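You operate a simulated robot arm through the tools that you are given. There is no shell and no other tool. Be economical: measure what you need, move in short steps, check, and stop when the job is done.

You are at the controls of a simulated robot arm. One attempt, no reset.

JOB
Swap the valve clamped in the test rig for ball valve 27.
Fine: bleed to 0.0 before you free the clamp; old valve on the black mat; clamp the new one and leave the bleed open.

It is judged by the outcome, as a careful person would: the job done as asked, and still so three seconds after it is handed in. It fails if anything else is knocked over, pushed out of place, dropped, spilled or broken.

ROBOT AND FRAMES
A 7-joint arm with a two-finger parallel gripper, fixed in place. Base frame: the origin is at the foot of the arm, x ahead of it, y to its left, z up; the work surface is at about z = 0.004. Units: m, degrees, N and s.
With the tool pointing down near the work surface it reaches from about 0.22 to 0.58 m from the base axis. Its first joint turns from -66.0 to 66.0 degrees. Payload 2.5 kg.
The TCP is the grasp point between the finger pads, 0.023 m short of the fingertips. In the tool frame z runs along the fingers and y along their closing line. The gripper opens to 0.094 m. The fingers are 0.038 m wide and 0.01 m thick; the gripper's body (0.054 by 0.096 m) begins 0.039 m behind the TCP.
Orientation is that of the tool frame in the base frame, as a unit quaternion [w, x, y, z]. With the fingers straight down and closing along the base's y, the tool's x points along the base's -x, its y along +y and its z along -z.

CONTROLS
- The arm moves only by the tool move_arm. Its argument "series" is a list of rows, each an object of numbers (a shift or turn left out is 0, a gripper value left out holds the last): "x", "y", "z": the shift along the tool's x, y, z in m; "rx", "ry", "rz": the turn, a rotation vector about the tool's x, y, z in degrees; "grip": the closure, from 0 (fully open) to 1 (shut). In form: [{"x": .., "y": .., "z": .., "rx": .., "ry": .., "rz": .., "grip": ..}, ...]. A call has 1 to 20 rows; each row shifts and turns the commanded pose from where the row before left it, along the tool's axes as they then stand. Each row takes 0.2 s and may step no farther than 0.05 m and 8.6 degrees from the row before; otherwise, or with a gripper value out of range, the whole call is refused. Where a pose cannot be reached the arm comes as near as it can. A force on the tool above 40 N (or 10 N above the force at the start of the call, whichever is more), or a blocked arm, ends the call early, and 0.2 s more pass. Each finger travels about 0.108 m/s and halts on what it meets, pressing with about 26 N; the grip force reading is that of the motor and also rises with nothing between the fingers. The clock runs only during rows and for 0.2 s after the last one: add rows that do not move to give the fingers time. It gives the time, the measured TCP pose, the force on the tool (base axes), the opening and the grip force at its end, in the units of the frame above (readings bear some noise).
- Cameras (640 x 400 px; columns grow to the right, rows downward): "scene" is fixed at [0.1061, -0.4011, 0.539]; the picture's right is [0.90, -0.44, 0.00], its down [-0.27, -0.57, -0.78] and it looks along [0.34, 0.70, -0.63] (base axes); focal length 273 px, centre (320, 200). "wrist" rides on the gripper at [0.086, 0.016, -0.074] in the tool frame; the picture's right is [-0.18, 0.98, 0.00], its down [-0.58, -0.11, -0.81] and it looks along [-0.79, -0.15, 0.59] (tool axes); focal length 243 px, centre (320, 200). There is no depth. A picture from a camera that has moved, and an enlarged one, comes with that camera's place and axes in the base frame and with its lens.
- camera(camera): a new picture of that camera. No time passes.
- zoom(camera, box): a new picture of the part [left, top, right, bottom] of that camera's present view, enlarged. No time passes.
- close_job(): hands the job in; it is judged then, once.

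Work in short steps. Places have to be worked out from the pictures, the camera data and where the tool is seen: move nearer, look again, correct. Check each grasp and each placing, and mend what went wrong. You have 120 turns and 84 pictures in all, those below and enlarged ones among them. Open the gripper and draw the arm clear of the work before you hand the job in, unless the task says otherwise; then end with one line.

The tools are called by a JSON object that holds its "method" and its "body". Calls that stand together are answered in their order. move_arm: Moves the arm, as the interface text tells. Its arguments: {"type":"object","properties":{"series":{"type":"array"}},"required":["series"]} The other tools are called the same way: camera (camera) takes a picture; zoom (camera, box) takes an enlarged picture of a part of a camera's view; close_job () hands the job in.

At the start:

```text
time: 0.0
tool_pos: [0.3325, 0.0052, 0.3382]
ee_rot: [-0.001, 0.0, 1.0, 0.001]
contact_force: [0.4, 0.1, -0.3]
opening: 0.0942
grasp_force: 0.0
```

scene: 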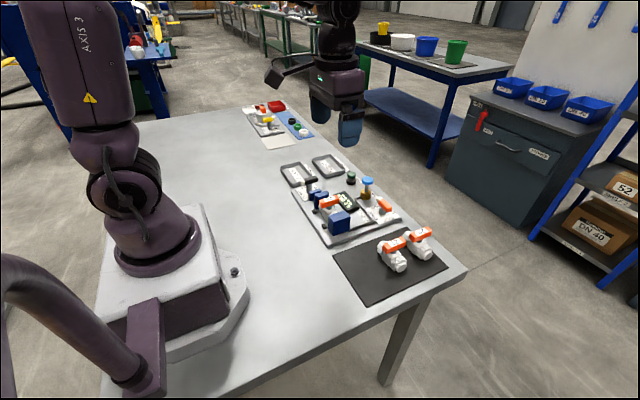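
wrist: 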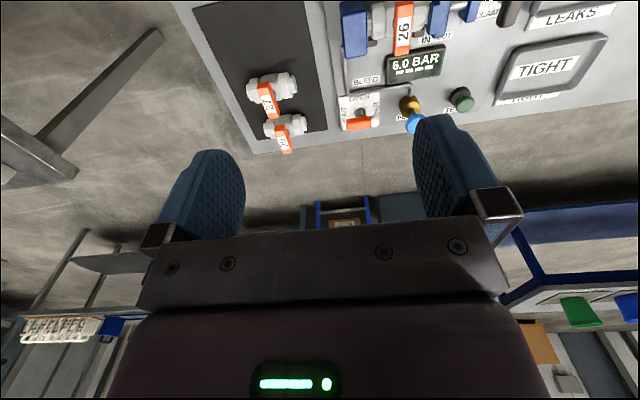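

The rig sits near the middle right with valve 26 and a display reading 6.0 bar. I zoom in to measure it.

{"method": "zoom", "body": {"camera": "scene", "box": [270, 140, 460, 310]}}

{"method": "zoom", "body": {"camera": "wrist", "box": [200, 0, 640, 170]}}

```text
2.35 times, centred on (365, 225) of scene
camera zoom: at [0.1061, -0.4011, 0.539], right [0.9, -0.44, 0.0], down [-0.27, -0.57, -0.78], along [0.34, 0.7, -0.63], focal length 642 px, centre (214, 141)
```

zoom: 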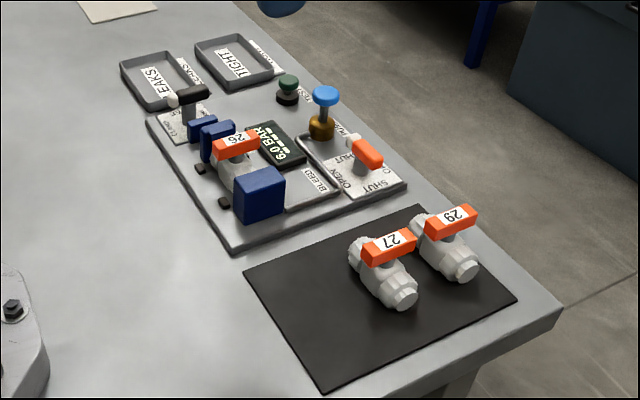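

```text
1.45 times, centred on (420, 85) of wrist
camera zoom: at [0.2465, 0.0216, 0.4139], right [0.18, 0.98, 0.0], down [0.58, -0.11, 0.81], along [0.79, -0.15, -0.59], focal length 353 px, centre (174, 367)
```

zoom: 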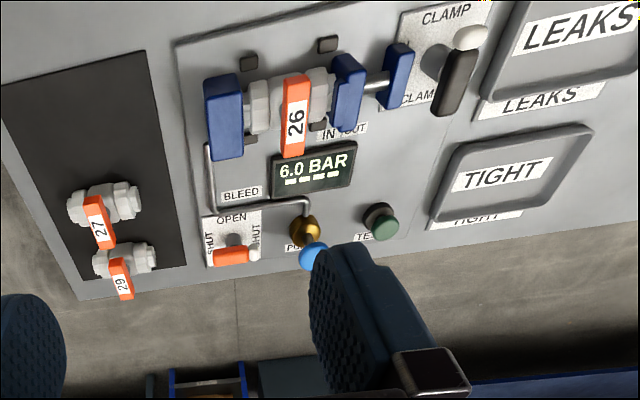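

The two views agree: valve 26's handle is near (0.38, 0.10) and valve 27 near (0.45, -0.09). I tilt the wrist camera down for a fuller look at the rig.

{"method": "move_arm", "body": {"series": [{"ry": 8, "x": 0.02}, {"ry": 8, "x": 0.02}, {"ry": 8, "x": 0.02}, {"ry": 6}]}}

{"method": "camera", "body": {"camera": "wrist"}}

```text
time: 1.0
tool_pos: [0.2738, 0.0052, 0.3472]
ee_rot: [-0.26, -0.001, 0.966, -0.001]
contact_force: [0.0, 0.5, 0.4]
opening: 0.0942
grasp_force: 0.1
```

```text
79 pictures are left
camera wrist: at [0.2365, 0.0221, 0.4554], right [0.16, 0.98, -0.09], down [0.91, -0.11, 0.41], along [0.39, -0.15, -0.91], focal length 243 px, centre (320, 200)
```

wrist: 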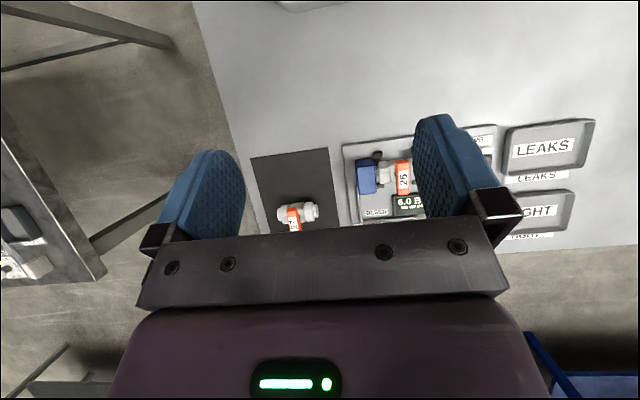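

The gripper hides the work when tilted, so I go back to straight down but farther back and lower.

{"method": "move_arm", "body": {"series": [{"ry": -8}, {"ry": -8}, {"ry": -8}, {"ry": -6}, {"z": 0.04, "y": 0.04}, {"z": 0.04, "y": 0.03}, {"z": 0.01}, {}]}}

{"method": "camera", "body": {"camera": "wrist"}}

```text
refused: row 5 steps farther than a row can; nothing moved
```

```text
78 pictures are left
camera wrist: at [0.2365, 0.0221, 0.4554], right [0.16, 0.98, -0.09], down [0.91, -0.11, 0.41], along [0.39, -0.15, -0.91], focal length 243 px, centre (320, 200)
```

wrist: 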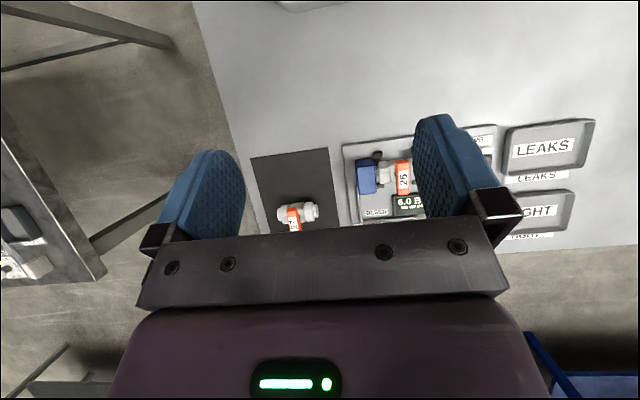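

The row was too long (diagonal over 0.05 m), so I send it again with smaller steps.

{"method": "move_arm", "body": {"series": [{"ry": -8}, {"ry": -8}, {"ry": -8}, {"ry": -6}, {"z": 0.03, "y": 0.03}, {"z": 0.03, "y": 0.03}, {"z": 0.03, "y": 0.02}, {}]}}

{"method": "camera", "body": {"camera": "wrist"}}

```text
time: 2.8
tool_pos: [0.2744, 0.0845, 0.2564]
ee_rot: [0.0, 0.0, 1.0, 0.0]
contact_force: [-0.8, 0.4, 0.4]
opening: 0.094
grasp_force: 0.0
```

```text
77 pictures are left
camera wrist: at [0.1879, 0.1018, 0.3314], right [0.18, 0.98, 0.0], down [0.58, -0.11, 0.81], along [0.79, -0.15, -0.59], focal length 243 px, centre (320, 200)
```

wrist: 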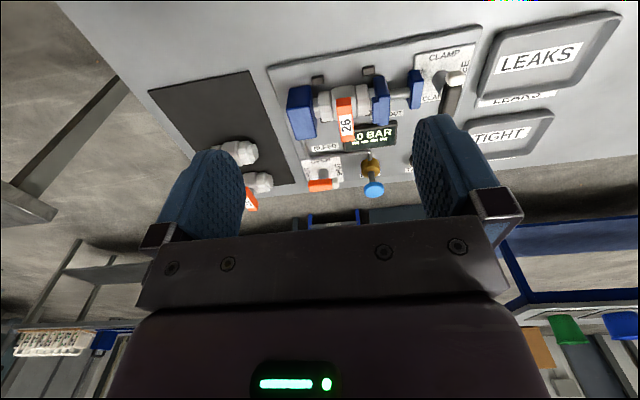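

{"method": "zoom", "body": {"camera": "wrist", "box": [240, 20, 500, 210]}}

{"method": "zoom", "body": {"camera": "scene", "box": [280, 150, 410, 250]}}

```text
2.11 times, centred on (370, 115) of wrist
camera zoom: at [0.1879, 0.1018, 0.3314], right [0.18, 0.98, 0.0], down [0.58, -0.11, 0.81], along [0.79, -0.15, -0.59], focal length 511 px, centre (215, 379)
```

zoom: 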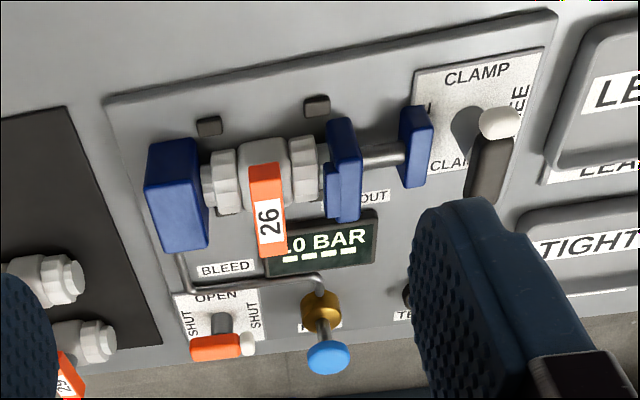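

```text
4.00 times, centred on (345, 200) of scene
camera zoom: at [0.1061, -0.4011, 0.539], right [0.9, -0.44, 0.0], down [-0.27, -0.57, -0.78], along [0.34, 0.7, -0.63], focal length 1092 px, centre (220, 200)
```

zoom: 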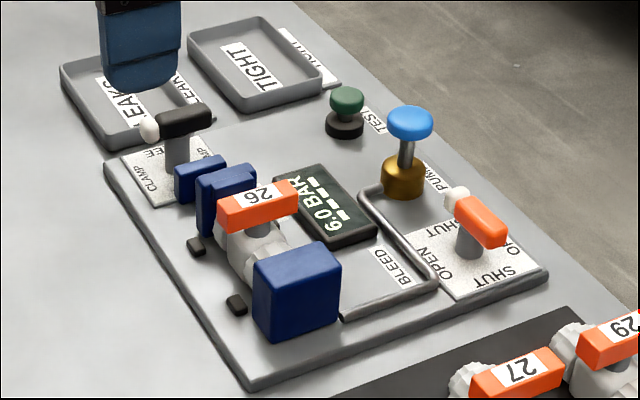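

The bleed lever lies along y (SHUT) with its pivot near (0.522, 0.045), z about 0.05. The clamp lever pivots near (0.372, 0.224). I move above the bleed lever and turn the gripper to close along x.

{"method": "move_arm", "body": {"series": [{"x": -0.0413, "y": -0.0066}, {"x": -0.0413, "y": -0.0066}, {"x": -0.0413, "y": -0.0066}, {"x": -0.0413, "y": -0.0066}, {"x": -0.0413, "y": -0.0066}, {"x": -0.0413, "y": -0.0066}, {"rz": 8.2}, {"rz": 8.2}, {"rz": 8.2}, {"rz": 8.2}, {"rz": 8.2}, {"rz": 8.2}, {"rz": 8.2}, {"rz": 8.2}, {"rz": 8.2}, {"rz": 8.2}, {"rz": 8}, {}]}}

{"method": "camera", "body": {"camera": "wrist"}}

{"method": "camera", "body": {"camera": "scene"}}

```text
time: 6.6
tool_pos: [0.5211, 0.045, 0.2564]
ee_rot: [0.0, 0.708, 0.707, -0.001]
contact_force: [-0.1, 0.1, 0.2]
opening: 0.0939
grasp_force: 0.0
```

```text
74 pictures are left
camera wrist: at [0.5382, 0.1325, 0.3321], right [0.98, -0.19, 0.0], down [-0.11, -0.58, 0.81], along [-0.15, -0.79, -0.59], focal length 243 px, centre (320, 200)
```

wrist: 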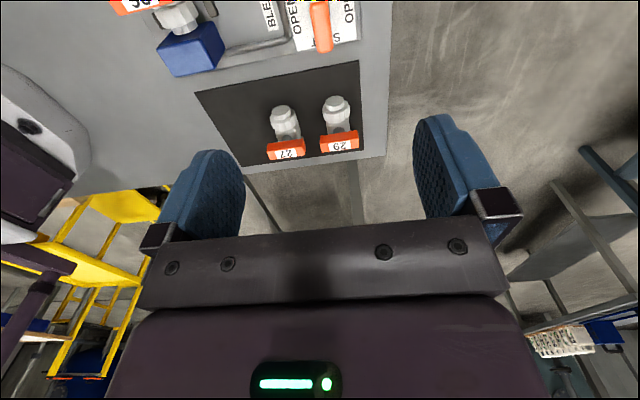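

```text
73 pictures are left
```

scene: 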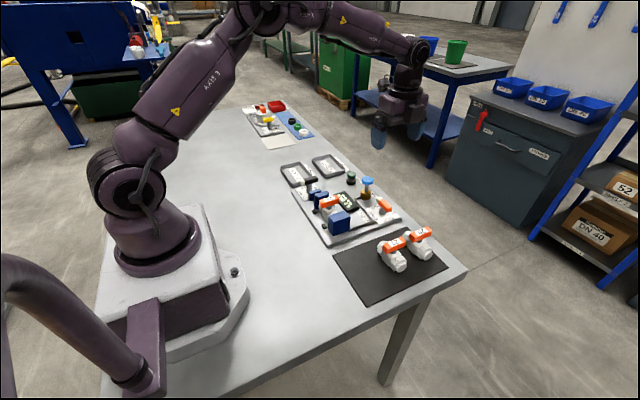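

Yaw reached fine. I descend to z≈0.10 above the lever with the fingers half open and check.

{"method": "move_arm", "body": {"series": [{"z": 0.045, "grip": 0.45}, {"z": 0.045}, {"z": 0.045}, {}]}}

{"method": "zoom", "body": {"camera": "scene", "box": [320, 130, 450, 230]}}

{"method": "camera", "body": {"camera": "wrist"}}

```text
time: 7.6
tool_pos: [0.5233, 0.0467, 0.1215]
ee_rot: [-0.001, 0.707, 0.707, 0.0]
contact_force: [0.6, -0.7, -0.6]
opening: 0.0516
grasp_force: 0.0
```

```text
4.00 times, centred on (385, 180) of scene
camera zoom: at [0.1061, -0.4011, 0.539], right [0.9, -0.44, 0.0], down [-0.27, -0.57, -0.78], along [0.34, 0.7, -0.63], focal length 1092 px, centre (60, 280)
```

zoom: 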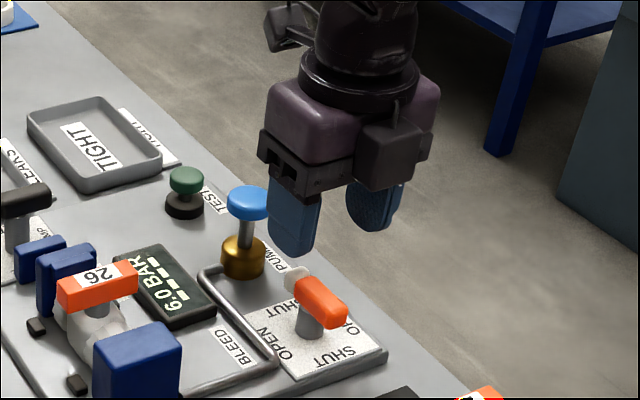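

```text
71 pictures are left
camera wrist: at [0.5389, 0.1329, 0.1973], right [0.98, -0.18, 0.0], down [-0.11, -0.58, 0.81], along [-0.15, -0.79, -0.59], focal length 243 px, centre (320, 200)
```

wrist: 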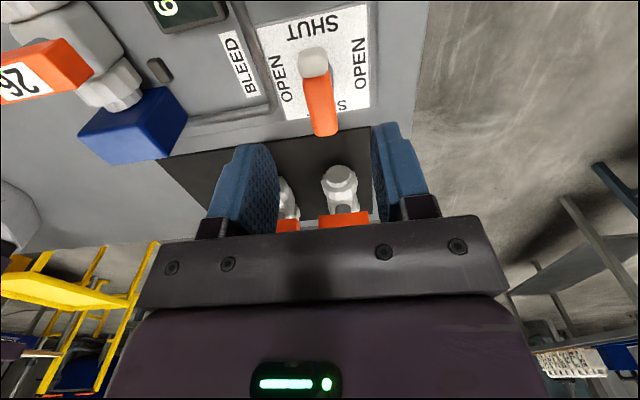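

The lever runs from y≈0.02 to 0.073 at x≈0.5225, centred under the tool. I lower over it and close.

{"method": "move_arm", "body": {"series": [{"z": 0.035}, {"z": 0.03}, {}, {"grip": 0.7}, {"grip": 1.0}, {}, {}]}}

{"method": "zoom", "body": {"camera": "scene", "box": [320, 130, 450, 230]}}

```text
time: 9.2
tool_pos: [0.5215, 0.0453, 0.0564]
ee_rot: [0.001, 0.707, 0.707, 0.001]
contact_force: [13.1, 0.3, -12.1]
opening: 0.0196
grasp_force: 45.3
```

```text
4.00 times, centred on (385, 180) of scene
camera zoom: at [0.1062, -0.4011, 0.539], right [0.9, -0.44, 0.0], down [-0.27, -0.57, -0.78], along [0.34, 0.7, -0.63], focal length 1092 px, centre (60, 280)
```

zoom: 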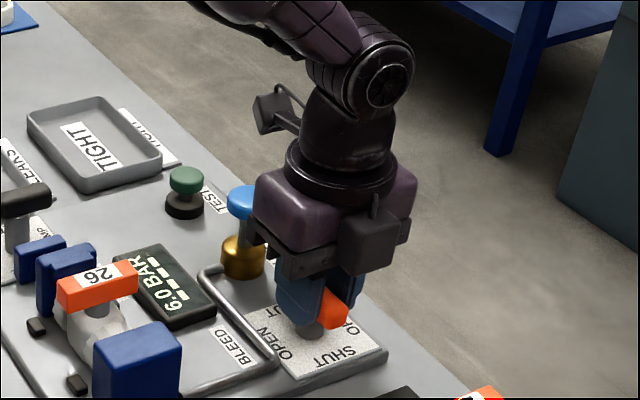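

The lever is gripped (opening 0.0196). I turn it counter-clockwise by two small steps to test the direction.

{"method": "move_arm", "body": {"series": [{"rz": -7}, {"rz": -7}, {"rz": -7}, {}]}}

{"method": "zoom", "body": {"camera": "scene", "box": [320, 130, 450, 230]}}

```text
time: 10.2
tool_pos: [0.5215, 0.0458, 0.0562]
ee_rot: [0.0, 0.565, 0.825, 0.0]
contact_force: [18.4, 2.9, -14.8]
opening: 0.0195
grasp_force: 45.0
```

```text
4.00 times, centred on (385, 180) of scene
camera zoom: at [0.1062, -0.4011, 0.539], right [0.9, -0.44, 0.0], down [-0.27, -0.57, -0.78], along [0.34, 0.7, -0.63], focal length 1092 px, centre (60, 280)
```

zoom: 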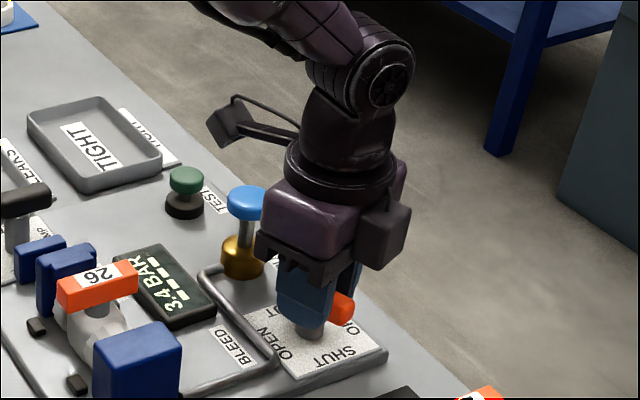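

The pressure is dropping (3.4 bar), so I continue turning to fully open.

{"method": "move_arm", "body": {"series": [{"rz": -8}, {"rz": -8}, {"rz": -8}, {"rz": -8}, {"rz": -8}, {"rz": -8}, {"rz": -8}, {"rz": -8}, {"rz": -5}, {}]}}

{"method": "zoom", "body": {"camera": "scene", "box": [320, 130, 450, 230]}}

```text
time: 12.4
tool_pos: [0.5215, 0.0447, 0.0584]
ee_rot: [0.002, -0.001, 1.0, 0.0]
contact_force: [7.9, 0.1, -3.1]
opening: 0.0193
grasp_force: 44.7
```

```text
4.00 times, centred on (385, 180) of scene
camera zoom: at [0.1061, -0.4011, 0.539], right [0.9, -0.44, 0.0], down [-0.27, -0.57, -0.78], along [0.34, 0.7, -0.63], focal length 1092 px, centre (60, 280)
```

zoom: 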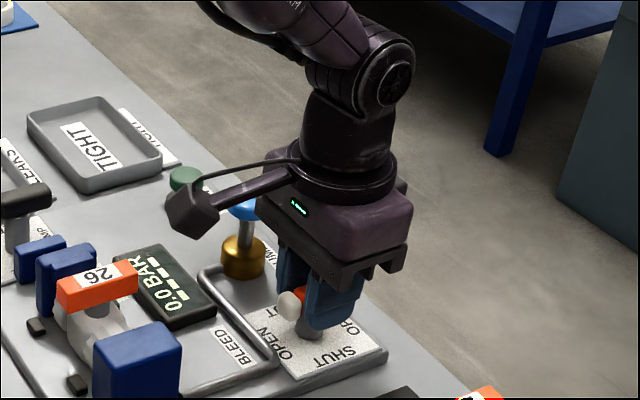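

Pressure reads 0.0. I release the bleed lever, lift, and back off toward the clamp lever for a closer look.

{"method": "move_arm", "body": {"series": [{"grip": 0.5}, {"grip": 0.5}, {}, {"z": -0.04}, {"z": -0.04}, {"z": -0.04}, {"z": -0.04}, {"x": 0.042, "y": 0.025}, {"x": 0.042, "y": 0.025}, {"x": 0.042, "y": 0.025}, {"x": 0.042, "y": 0.025}, {"x": 0.042, "y": 0.025}, {"x": 0.042, "y": 0.025}, {}]}}

{"method": "camera", "body": {"camera": "wrist"}}

{"method": "zoom", "body": {"camera": "scene", "box": [280, 140, 450, 270]}}

```text
time: 15.4
tool_pos: [0.2694, 0.1956, 0.216]
ee_rot: [0.0, 0.001, 1.0, 0.0]
contact_force: [0.2, -0.4, -0.4]
opening: 0.0467
grasp_force: 0.0
```

```text
67 pictures are left
camera wrist: at [0.1831, 0.2119, 0.2923], right [0.18, 0.98, 0.0], down [0.58, -0.11, 0.81], along [0.79, -0.15, -0.59], focal length 243 px, centre (320, 200)
```

wrist: 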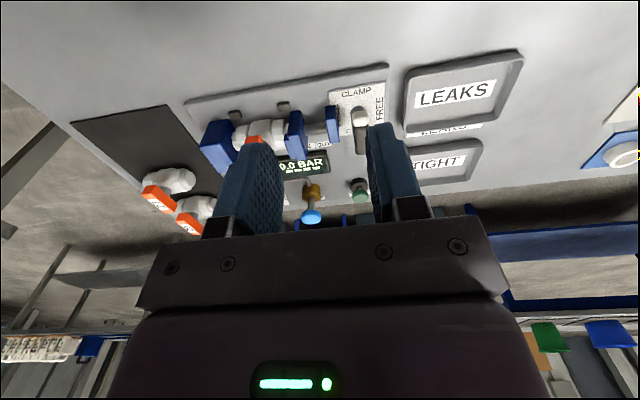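

```text
3.08 times, centred on (365, 205) of scene
camera zoom: at [0.1061, -0.4011, 0.539], right [0.9, -0.44, 0.0], down [-0.27, -0.57, -0.78], along [0.34, 0.7, -0.63], focal length 840 px, centre (182, 185)
```

zoom: 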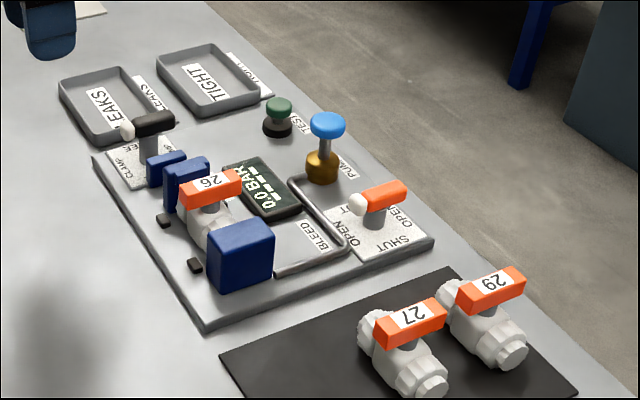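

{"method": "zoom", "body": {"camera": "wrist", "box": [200, 60, 420, 200]}}

```text
2.86 times, centred on (310, 130) of wrist
camera zoom: at [0.1831, 0.2119, 0.2923], right [0.18, 0.98, 0.0], down [0.58, -0.11, 0.81], along [0.79, -0.15, -0.59], focal length 693 px, centre (349, 400)
```

zoom: 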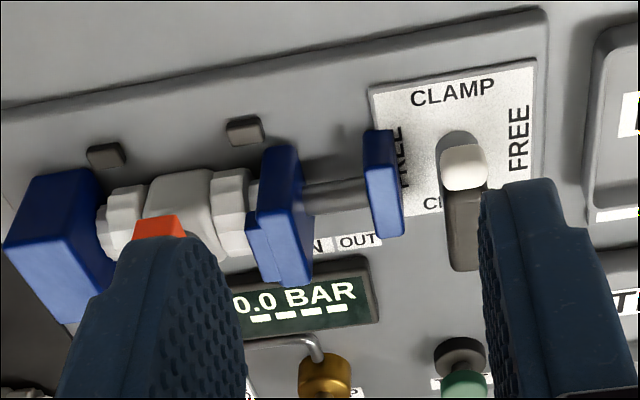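

{"method": "zoom", "body": {"camera": "scene", "box": [310, 170, 370, 215]}}

```text
8.89 times, centred on (340, 192) of scene
camera zoom: at [0.1061, -0.4011, 0.539], right [0.9, -0.44, 0.0], down [-0.27, -0.57, -0.78], along [0.34, 0.7, -0.63], focal length 2427 px, centre (142, 267)
```

zoom: 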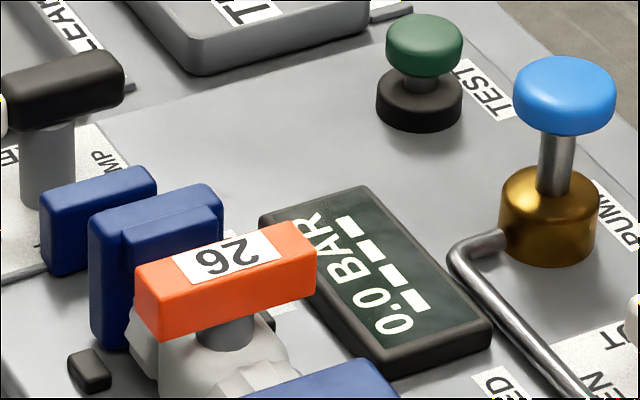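

The clamp lever is along x with its pivot near (0.372, 0.224), z 0.058–0.075. The rod-end block beside it tops out near 0.049. I move over the lever, descend to z 0.077 and grip.

{"method": "move_arm", "body": {"series": [{"x": -0.0342, "y": 0.0095}, {"x": -0.0342, "y": 0.0095}, {"x": -0.0342, "y": 0.0095}, {"z": 0.045}, {"z": 0.04}, {}]}}

{"method": "zoom", "body": {"camera": "scene", "box": [280, 150, 370, 215]}}

```text
time: 16.8
tool_pos: [0.3709, 0.2244, 0.1308]
ee_rot: [0.0, -0.001, 1.0, -0.001]
contact_force: [0.6, 0.1, -0.2]
opening: 0.047
grasp_force: 0.1
```

```text
6.15 times, centred on (325, 182) of scene
camera zoom: at [0.1061, -0.4011, 0.539], right [0.9, -0.44, 0.0], down [-0.27, -0.57, -0.78], along [0.34, 0.7, -0.63], focal length 1680 px, centre (289, 308)
```

zoom: 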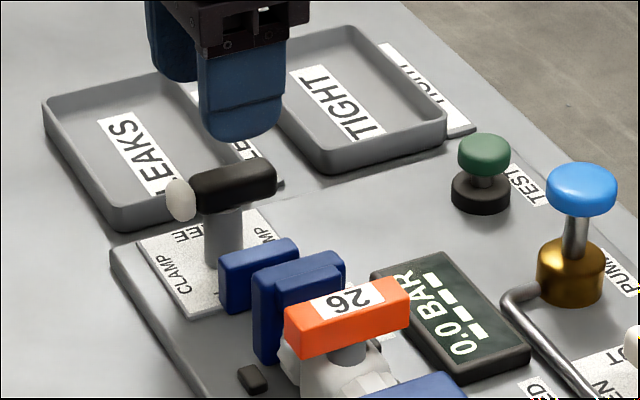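

{"method": "move_arm", "body": {"series": [{"z": 0.03}, {"z": 0.025}, {}, {"grip": 0.75}, {"grip": 1.0}, {}, {}]}}

{"method": "zoom", "body": {"camera": "scene", "box": [280, 150, 370, 215]}}

```text
time: 18.4
tool_pos: [0.372, 0.2254, 0.0763]
ee_rot: [0.0, 0.0, 1.0, 0.001]
contact_force: [5.0, 10.7, -12.1]
opening: 0.0179
grasp_force: 44.7
```

```text
6.15 times, centred on (325, 182) of scene
camera zoom: at [0.1062, -0.4011, 0.539], right [0.9, -0.44, 0.0], down [-0.27, -0.57, -0.78], along [0.34, 0.7, -0.63], focal length 1680 px, centre (289, 308)
```

zoom: 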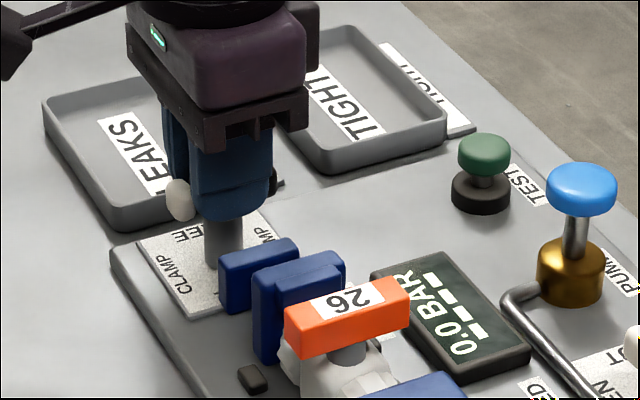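

Gripped (0.018). I turn a little clockwise to test.

{"method": "move_arm", "body": {"series": [{"rz": 7}, {"rz": 7}, {"rz": 7}, {}]}}

{"method": "zoom", "body": {"camera": "scene", "box": [280, 150, 370, 215]}}

```text
time: 19.1
tool_pos: [0.3726, 0.2254, 0.0762]
ee_rot: [0.002, 0.133, 0.991, 0.002]
contact_force: [4.6, 1.2, -1.4]
opening: 0.0179
grasp_force: 44.5
stopped in row 3: the force on the tool passed its limit (the readings are from after the stop); the commanded pose is now the measured one
```

```text
6.15 times, centred on (325, 182) of scene
camera zoom: at [0.1061, -0.4011, 0.539], right [0.9, -0.44, 0.0], down [-0.27, -0.57, -0.78], along [0.34, 0.7, -0.63], focal length 1680 px, centre (289, 308)
```

zoom: 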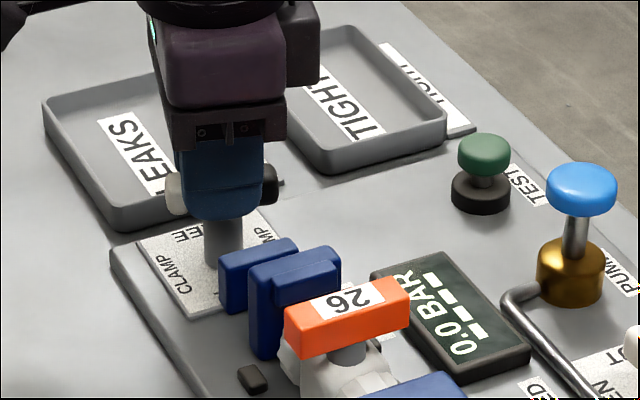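

The lever turned 15° and the jaw moved back slightly, so the direction works. I continue in smaller steps.

{"method": "move_arm", "body": {"series": [{"rz": 5}, {"rz": 5}, {"rz": 5}, {"rz": 5}, {"rz": 5}, {"rz": 5}, {}]}}

{"method": "zoom", "body": {"camera": "scene", "box": [280, 150, 370, 215]}}

```text
time: 20.7
tool_pos: [0.3727, 0.2264, 0.0767]
ee_rot: [0.002, 0.385, 0.923, 0.003]
contact_force: [16.0, 14.5, -21.5]
opening: 0.0176
grasp_force: 44.9
```

```text
6.15 times, centred on (325, 182) of scene
camera zoom: at [0.1062, -0.401, 0.539], right [0.9, -0.44, 0.0], down [-0.27, -0.57, -0.78], along [0.34, 0.7, -0.63], focal length 1680 px, centre (289, 308)
```

zoom: 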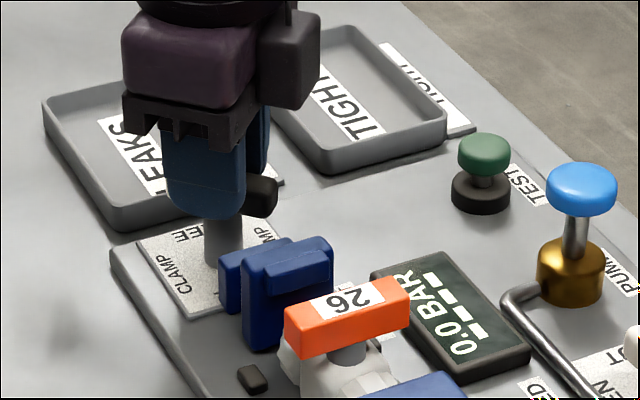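

The jaw is retracting. I finish the turn to FREE.

{"method": "move_arm", "body": {"series": [{"rz": 5}, {"rz": 5}, {"rz": 5}, {"rz": 5}, {"rz": 5}, {"rz": 5}, {"rz": 5}, {"rz": 5}, {"rz": 5}, {}]}}

{"method": "zoom", "body": {"camera": "scene", "box": [280, 150, 370, 215]}}

```text
time: 21.8
tool_pos: [0.3722, 0.2265, 0.0758]
ee_rot: [0.001, 0.553, 0.833, 0.004]
contact_force: [3.3, 2.5, -3.0]
opening: 0.0181
grasp_force: 45.1
stopped in row 5: the force on the tool passed its limit (the readings are from after the stop); the commanded pose is now the measured one
```

```text
6.15 times, centred on (325, 182) of scene
camera zoom: at [0.1061, -0.4011, 0.539], right [0.9, -0.44, 0.0], down [-0.27, -0.57, -0.78], along [0.34, 0.7, -0.63], focal length 1680 px, centre (289, 308)
```

zoom: 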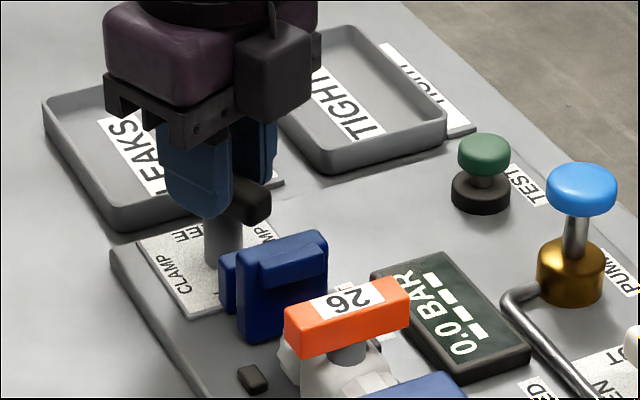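

{"method": "move_arm", "body": {"series": [{"rz": 5}, {"rz": 5}, {"rz": 5}, {"rz": 5}, {"rz": 3}, {}]}}

{"method": "zoom", "body": {"camera": "scene", "box": [280, 150, 370, 215]}}

```text
time: 23.2
tool_pos: [0.3734, 0.227, 0.0758]
ee_rot: [0.001, 0.708, 0.706, 0.006]
contact_force: [15.5, 3.9, -11.4]
opening: 0.0177
grasp_force: 44.7
```

```text
6.15 times, centred on (325, 182) of scene
camera zoom: at [0.1062, -0.4011, 0.539], right [0.9, -0.44, 0.0], down [-0.27, -0.57, -0.78], along [0.34, 0.7, -0.63], focal length 1680 px, centre (289, 308)
```

zoom: 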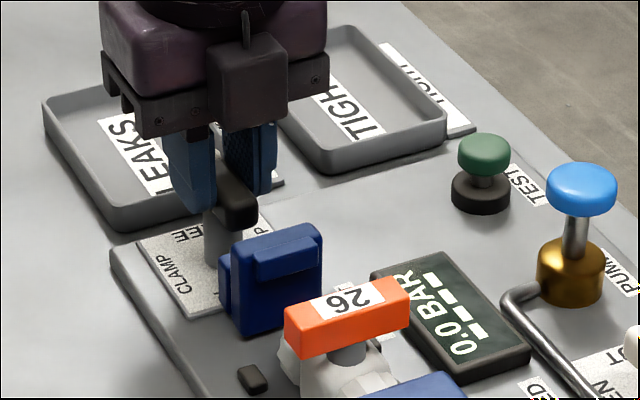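

The clamp is at FREE and the jaw is back. I release, lift, turn back to yaw 0 and move to view valve 26.

{"method": "move_arm", "body": {"series": [{"grip": 0.5}, {}, {}, {"z": -0.03}, {"z": -0.04}, {"z": -0.04}, {"rz": -8.2}, {"rz": -8.2}, {"rz": -8.2}, {"rz": -8.2}, {"rz": -8.2}, {"rz": -8.2}, {"rz": -8.2}, {"rz": -8.2}, {"rz": -8.2}, {"rz": -8.2}, {"rz": -8}, {}]}}

{"method": "move_arm", "body": {"series": [{"x": 0.035, "y": -0.035}, {"x": 0.035, "y": -0.035}, {"x": 0.035, "y": -0.035}, {"x": 0.005, "y": -0.035, "grip": 0.2}, {}]}}

{"method": "zoom", "body": {"camera": "wrist", "box": [200, 40, 440, 200]}}

{"method": "zoom", "body": {"camera": "scene", "box": [300, 165, 390, 230]}}

```text
time: 27.0
tool_pos: [0.3718, 0.2257, 0.1864]
ee_rot: [0.005, 0.0, 1.0, 0.003]
contact_force: [-0.3, -0.5, 0.0]
opening: 0.0471
grasp_force: 0.0
```

```text
time: 28.2
tool_pos: [0.2611, 0.0841, 0.1847]
ee_rot: [0.004, 0.001, 1.0, 0.005]
contact_force: [-0.5, 0.6, 1.1]
opening: 0.075
grasp_force: 0.1
```

```text
2.50 times, centred on (320, 120) of wrist
camera zoom: at [0.1748, 0.1008, 0.2592], right [0.19, 0.98, 0.01], down [0.57, -0.11, 0.81], along [0.8, -0.15, -0.59], focal length 606 px, centre (320, 400)
```

zoom: 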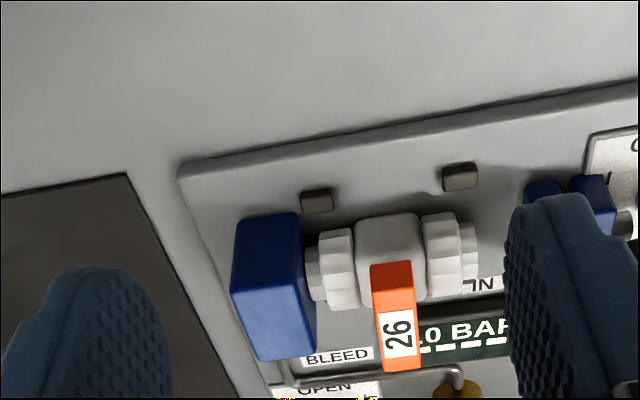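

```text
6.15 times, centred on (345, 198) of scene
camera zoom: at [0.1061, -0.4011, 0.539], right [0.9, -0.44, 0.0], down [-0.27, -0.57, -0.78], along [0.34, 0.7, -0.63], focal length 1680 px, centre (166, 215)
```

zoom: 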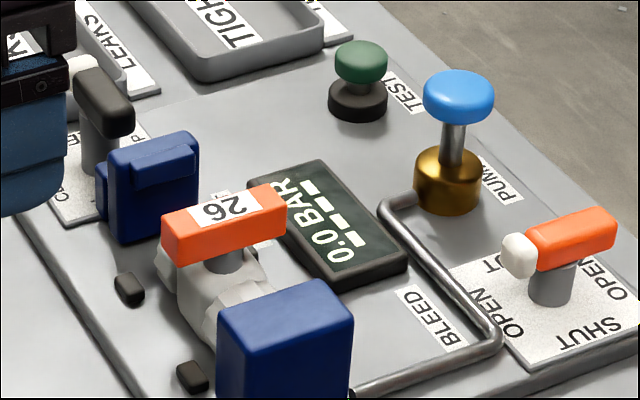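

The jaw has retracted and valve 26 stands free. Its handle top is near z 0.081, centred about (0.377, 0.098), running along x. I square the tool and move above the handle.

{"method": "move_arm", "body": {"series": [{"rx": 0.57, "ry": 0.46, "grip": 0.52}, {"x": -0.039, "y": 0.0047}, {"x": -0.039, "y": 0.0047}, {"x": -0.038, "y": 0.0047}, {"z": 0.04}, {}]}}

{"method": "zoom", "body": {"camera": "scene", "box": [300, 165, 390, 230]}}

{"method": "camera", "body": {"camera": "wrist"}}

```text
time: 29.6
tool_pos: [0.3793, 0.1002, 0.1451]
ee_rot: [-0.001, 0.001, 1.0, -0.001]
contact_force: [-0.1, -0.2, -0.1]
opening: 0.045
grasp_force: 0.1
```

```text
6.15 times, centred on (345, 198) of scene
camera zoom: at [0.1061, -0.4011, 0.539], right [0.9, -0.44, 0.0], down [-0.27, -0.57, -0.78], along [0.34, 0.7, -0.63], focal length 1680 px, centre (166, 215)
```

zoom: 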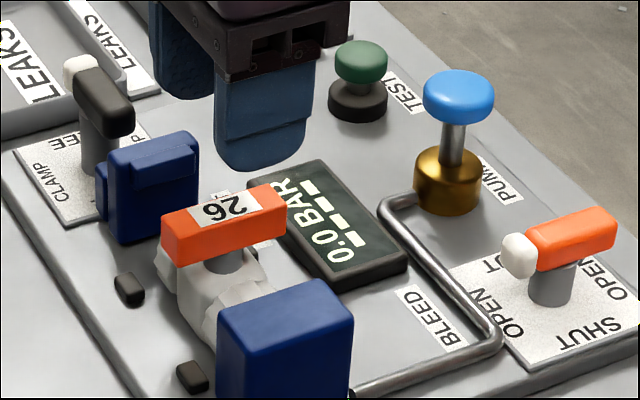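

```text
54 pictures are left
camera wrist: at [0.2928, 0.1169, 0.2197], right [0.19, 0.98, 0.0], down [0.58, -0.11, 0.81], along [0.79, -0.15, -0.59], focal length 243 px, centre (320, 200)
```

wrist: 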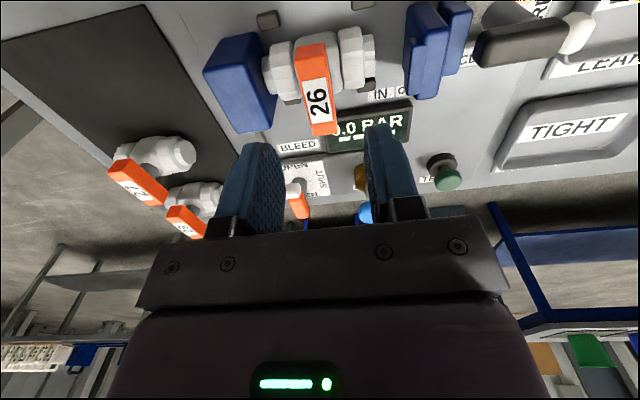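

The handle is centred at (0.376, 0.100), right under the tool. I descend to z 0.083 and close on it.

{"method": "move_arm", "body": {"series": [{"z": 0.035, "x": 0.003}, {"z": 0.027}, {}, {"grip": 0.75}, {"grip": 1.0}, {}, {}]}}

{"method": "zoom", "body": {"camera": "scene", "box": [300, 165, 390, 230]}}

```text
time: 31.2
tool_pos: [0.3744, 0.0991, 0.0815]
ee_rot: [0.0, 0.002, 1.0, -0.001]
contact_force: [0.4, 0.1, 0.5]
opening: 0.0177
grasp_force: 25.7
```

```text
6.15 times, centred on (345, 198) of scene
camera zoom: at [0.1061, -0.4011, 0.539], right [0.9, -0.44, 0.0], down [-0.27, -0.57, -0.78], along [0.34, 0.7, -0.63], focal length 1680 px, centre (166, 215)
```

zoom: 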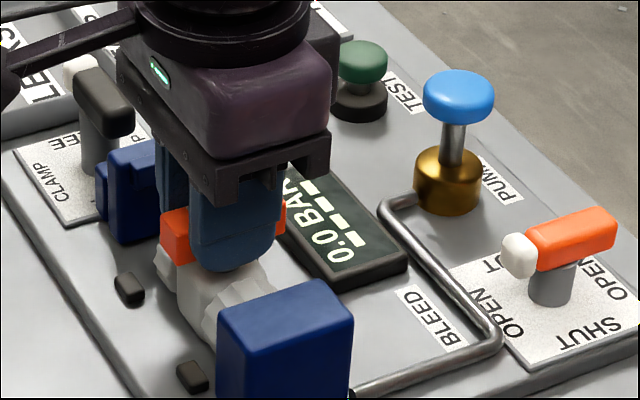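

The handle is gripped at TCP (0.374, 0.099, 0.0815). I lift gently and check.

{"method": "move_arm", "body": {"series": [{"z": -0.01}, {"z": -0.015}, {"z": -0.025}, {"z": -0.04}, {"z": -0.03}, {}]}}

{"method": "zoom", "body": {"camera": "scene", "box": [290, 120, 430, 230]}}

{"method": "camera", "body": {"camera": "wrist"}}

```text
time: 32.6
tool_pos: [0.3746, 0.0995, 0.2028]
ee_rot: [0.0, 0.0, 1.0, -0.002]
contact_force: [0.3, -0.2, 0.4]
opening: 0.0
grasp_force: 26.0
```

```text
3.64 times, centred on (360, 175) of scene
camera zoom: at [0.1061, -0.4011, 0.539], right [0.9, -0.44, 0.0], down [-0.27, -0.57, -0.78], along [0.34, 0.7, -0.63], focal length 993 px, centre (174, 291)
```

zoom: 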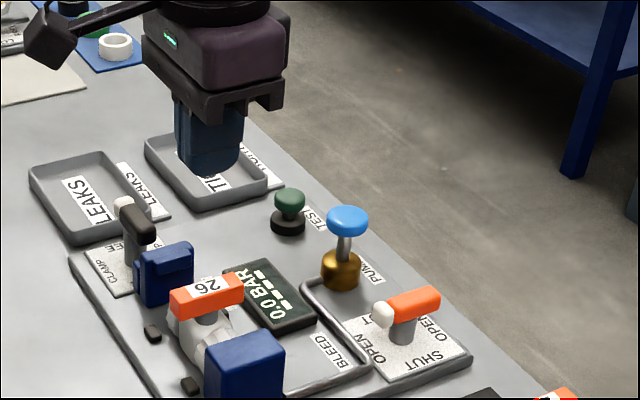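

```text
51 pictures are left
camera wrist: at [0.289, 0.1164, 0.279], right [0.19, 0.98, 0.0], down [0.58, -0.11, 0.81], along [0.79, -0.15, -0.59], focal length 243 px, centre (320, 200)
```

wrist: 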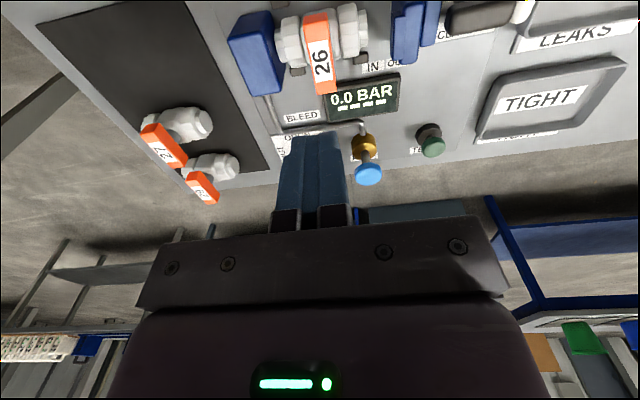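

The fingers came up empty; valve 26 is still in the rig. I look closely at it to see what the grip missed.

{"method": "zoom", "body": {"camera": "wrist", "box": [220, 0, 400, 130]}}

{"method": "zoom", "body": {"camera": "scene", "box": [320, 180, 370, 240]}}

```text
3.08 times, centred on (310, 65) of wrist
camera zoom: at [0.289, 0.1164, 0.279], right [0.19, 0.98, 0.0], down [0.58, -0.11, 0.81], along [0.79, -0.15, -0.59], focal length 746 px, centre (351, 615)
```

zoom: 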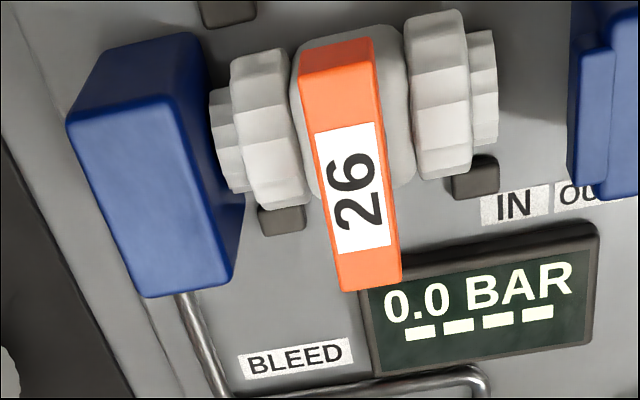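

```text
6.67 times, centred on (345, 210) of scene
camera zoom: at [0.1061, -0.4011, 0.539], right [0.9, -0.44, 0.0], down [-0.27, -0.57, -0.78], along [0.34, 0.7, -0.63], focal length 1820 px, centre (153, 133)
```

zoom: 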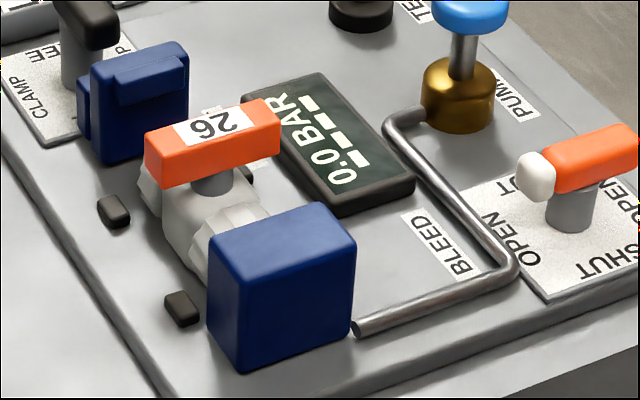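

Valve 26 hasn't moved. I retry with a slightly deeper grip, then lift just a few millimetres and read the force.

{"method": "move_arm", "body": {"series": [{"grip": 0.52, "x": -0.002}, {"z": 0.04}, {"z": 0.04}, {"z": 0.035}, {"z": 0.005}, {"z": 0.003}, {}]}}

```text
time: 34.2
tool_pos: [0.3762, 0.0984, 0.08]
ee_rot: [0.0, 0.001, 1.0, -0.001]
contact_force: [-0.5, 0.4, 0.1]
opening: 0.0452
grasp_force: 0.1
```

{"method": "move_arm", "body": {"series": [{"z": 0.003}, {"z": 0.002}, {}, {}]}}

{"method": "zoom", "body": {"camera": "scene", "box": [310, 160, 380, 230]}}

```text
time: 35.2
tool_pos: [0.3766, 0.0999, 0.0754]
ee_rot: [-0.001, 0.001, 1.0, -0.001]
contact_force: [-0.3, 0.0, -0.8]
opening: 0.0452
grasp_force: 0.1
```

```text
5.71 times, centred on (345, 195) of scene
camera zoom: at [0.1061, -0.4011, 0.539], right [0.9, -0.44, 0.0], down [-0.27, -0.57, -0.78], along [0.34, 0.7, -0.63], focal length 1560 px, centre (177, 229)
```

zoom: 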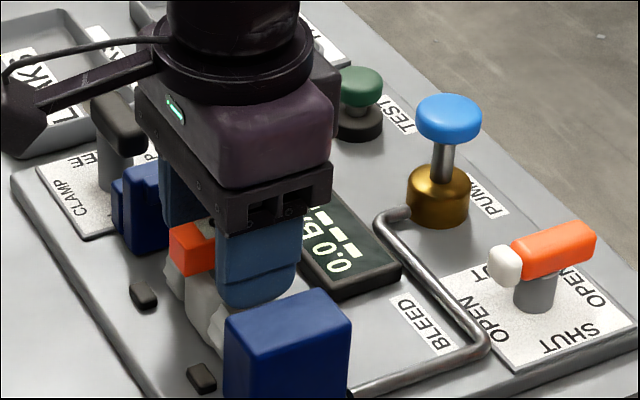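

No contact at z 0.0754. I close and lift 4 mm.

{"method": "move_arm", "body": {"series": [{"grip": 0.75}, {"grip": 1.0}, {}, {}]}}

{"method": "move_arm", "body": {"series": [{"z": -0.002}, {"z": -0.002}, {}]}}

```text
time: 36.2
tool_pos: [0.3768, 0.0998, 0.0754]
ee_rot: [0.0, 0.0, 1.0, -0.002]
contact_force: [-0.3, -0.2, -0.4]
opening: 0.0176
grasp_force: 25.2
```

```text
time: 37.0
tool_pos: [0.377, 0.1001, 0.0788]
ee_rot: [0.001, 0.001, 1.0, -0.001]
contact_force: [-0.1, -0.8, -1.6]
opening: 0.0179
grasp_force: 25.7
```

{"method": "move_arm", "body": {"series": [{"z": -0.003}, {"z": -0.003}, {"z": -0.003}, {}]}}

{"method": "zoom", "body": {"camera": "scene", "box": [310, 160, 380, 230]}}

```text
time: 38.0
tool_pos: [0.3766, 0.0999, 0.0866]
ee_rot: [-0.001, 0.0, 1.0, -0.002]
contact_force: [0.0, -0.1, -1.0]
opening: 0.0177
grasp_force: 25.9
```

```text
5.71 times, centred on (345, 195) of scene
camera zoom: at [0.1061, -0.4011, 0.539], right [0.9, -0.44, 0.0], down [-0.27, -0.57, -0.78], along [0.34, 0.7, -0.63], focal length 1560 px, centre (177, 229)
```

zoom: 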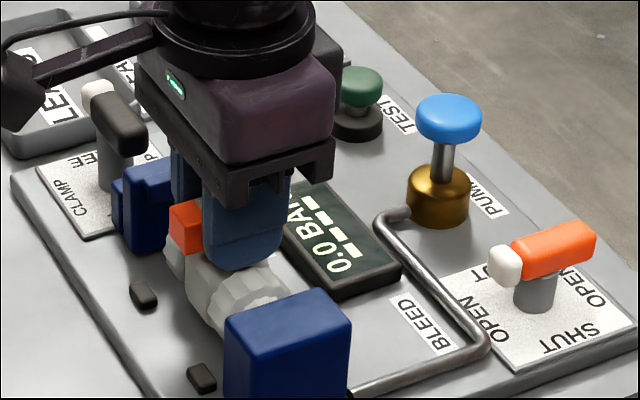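

The valve is rising with the gripper now. I keep lifting slowly and check again.

{"method": "move_arm", "body": {"series": [{"z": -0.005}, {"z": -0.01}, {"z": -0.015}, {"z": -0.02}, {"z": -0.02}, {}]}}

{"method": "zoom", "body": {"camera": "scene", "box": [310, 130, 400, 230]}}

{"method": "camera", "body": {"camera": "wrist"}}

```text
time: 39.4
tool_pos: [0.3776, 0.0988, 0.1571]
ee_rot: [0.0, 0.001, 1.0, -0.001]
contact_force: [0.0, -0.1, -1.4]
opening: 0.0177
grasp_force: 26.1
```

```text
4.00 times, centred on (355, 180) of scene
camera zoom: at [0.1061, -0.4011, 0.539], right [0.9, -0.44, 0.0], down [-0.27, -0.57, -0.78], along [0.34, 0.7, -0.63], focal length 1092 px, centre (180, 280)
```

zoom: 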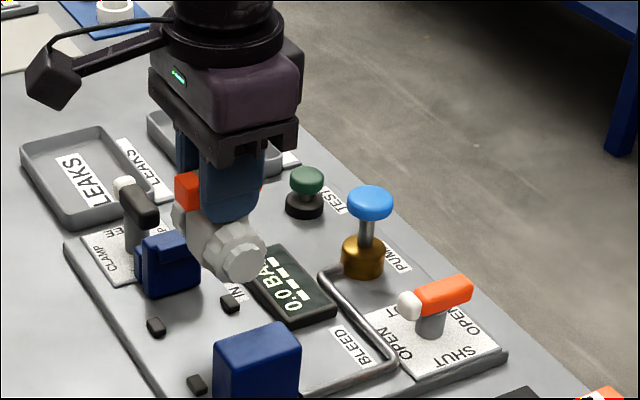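

```text
45 pictures are left
camera wrist: at [0.2913, 0.117, 0.233], right [0.19, 0.98, 0.0], down [0.58, -0.11, 0.81], along [0.79, -0.15, -0.59], focal length 243 px, centre (320, 200)
```

wrist: 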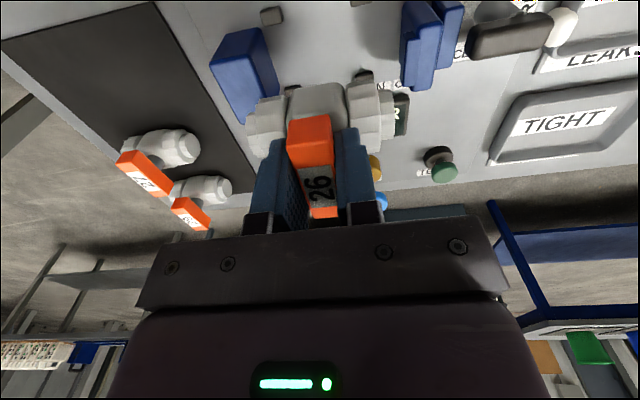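

Valve 26 hangs level in the grip. I carry it to a free spot on the black mat, near (0.372, -0.095), and start lowering.

{"method": "move_arm", "body": {"series": [{"y": -0.02, "x": 0.001}, {"y": -0.035, "x": 0.001}, {"y": -0.04, "x": 0.001}, {"y": -0.04, "x": 0.001}, {"y": -0.035, "x": 0.001}, {"y": -0.02}, {}, {"z": 0.03}, {"z": 0.03}, {}]}}

{"method": "zoom", "body": {"camera": "scene", "box": [320, 180, 460, 310]}}

{"method": "camera", "body": {"camera": "wrist"}}

```text
time: 41.6
tool_pos: [0.3713, -0.0903, 0.0989]
ee_rot: [0.0, 0.001, 1.0, -0.001]
contact_force: [-0.4, 0.3, -1.5]
opening: 0.0177
grasp_force: 25.9
```

```text
3.08 times, centred on (390, 245) of scene
camera zoom: at [0.1061, -0.4011, 0.539], right [0.9, -0.44, 0.0], down [-0.27, -0.57, -0.78], along [0.34, 0.7, -0.63], focal length 840 px, centre (105, 62)
```

zoom: 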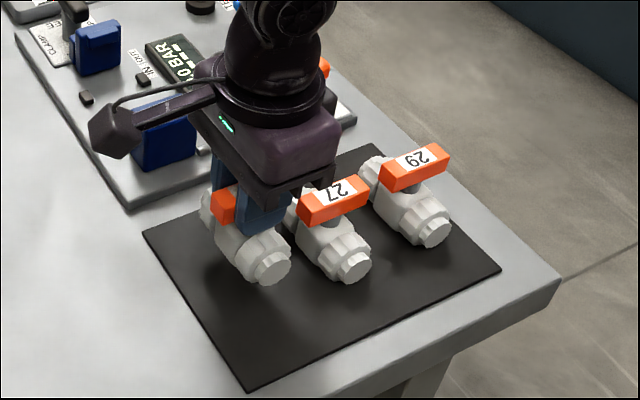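

```text
43 pictures are left
camera wrist: at [0.2853, -0.0728, 0.1738], right [0.19, 0.98, 0.0], down [0.58, -0.11, 0.81], along [0.79, -0.15, -0.59], focal length 243 px, centre (320, 200)
```

wrist: 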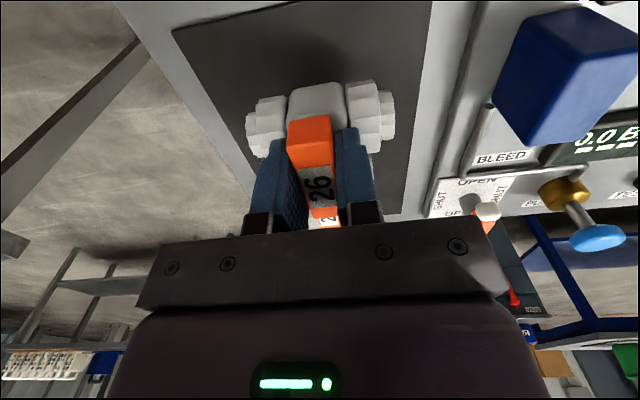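

The mat spot is clear. I back off 8 mm from valve 27 and lower until contact.

{"method": "move_arm", "body": {"series": [{"x": 0.008}, {"z": 0.015}, {"z": 0.008}, {"z": 0.003}, {"z": 0.003}, {}]}}

{"method": "zoom", "body": {"camera": "scene", "box": [340, 200, 420, 280]}}

```text
time: 43.0
tool_pos: [0.3631, -0.0898, 0.0692]
ee_rot: [0.0, 0.0, 1.0, -0.002]
contact_force: [0.8, 0.5, -0.7]
opening: 0.0181
grasp_force: 26.0
```

```text
5.00 times, centred on (380, 240) of scene
camera zoom: at [0.1061, -0.4011, 0.539], right [0.9, -0.44, 0.0], down [-0.27, -0.57, -0.78], along [0.34, 0.7, -0.63], focal length 1365 px, centre (20, 0)
```

zoom: 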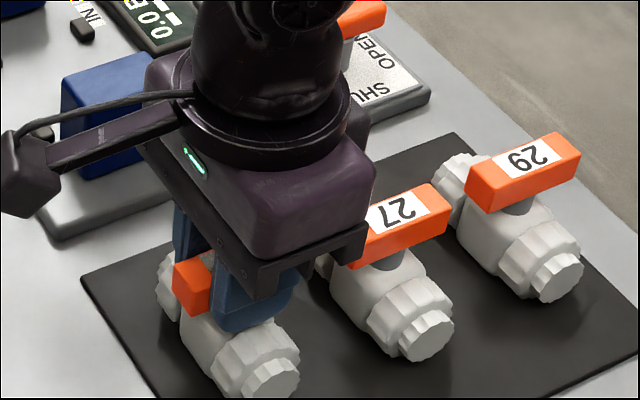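

{"method": "move_arm", "body": {"series": [{"z": 0.002}, {"z": 0.0015}, {}]}}

{"method": "move_arm", "body": {"series": [{"z": 0.0015}, {}]}}

```text
time: 43.8
tool_pos: [0.364, -0.0906, 0.0664]
ee_rot: [0.0, 0.001, 1.0, -0.002]
contact_force: [-8.1, 1.3, 21.3]
opening: 0.0178
grasp_force: 26.0
```

```text
time: 44.4
tool_pos: [0.3638, -0.0901, 0.0641]
ee_rot: [0.002, 0.001, 1.0, -0.001]
contact_force: [-3.6, 2.8, 23.0]
opening: 0.0176
grasp_force: 26.2
```

The valve touched the mat at TCP z≈0.0665. I ease up slightly, open the fingers and lift clear.

{"method": "move_arm", "body": {"series": [{"z": -0.002}, {"grip": 0.8}, {"grip": 0.6}, {"grip": 0.52}, {}, {"z": -0.02}, {"z": -0.04}, {"z": -0.04}, {}]}}

{"method": "zoom", "body": {"camera": "scene", "box": [330, 190, 450, 300]}}

{"method": "camera", "body": {"camera": "wrist"}}

```text
time: 46.4
tool_pos: [0.3634, -0.0897, 0.1668]
ee_rot: [0.0, 0.001, 1.0, -0.002]
contact_force: [-0.3, -0.2, 0.1]
opening: 0.0452
grasp_force: 0.1
```

```text
3.64 times, centred on (390, 245) of scene
camera zoom: at [0.1061, -0.4011, 0.539], right [0.9, -0.44, 0.0], down [-0.27, -0.57, -0.78], along [0.34, 0.7, -0.63], focal length 993 px, centre (66, 36)
```

zoom: 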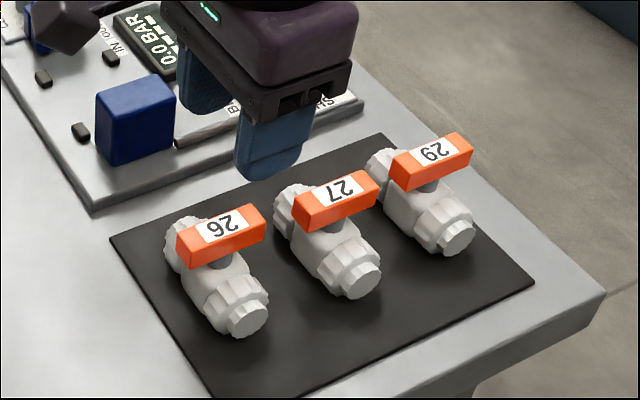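

```text
40 pictures are left
camera wrist: at [0.2784, -0.0724, 0.2419], right [0.19, 0.98, 0.0], down [0.58, -0.11, 0.81], along [0.79, -0.15, -0.59], focal length 243 px, centre (320, 200)
```

wrist: 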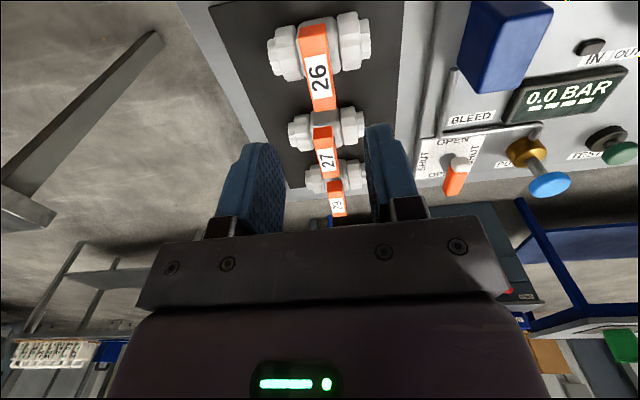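

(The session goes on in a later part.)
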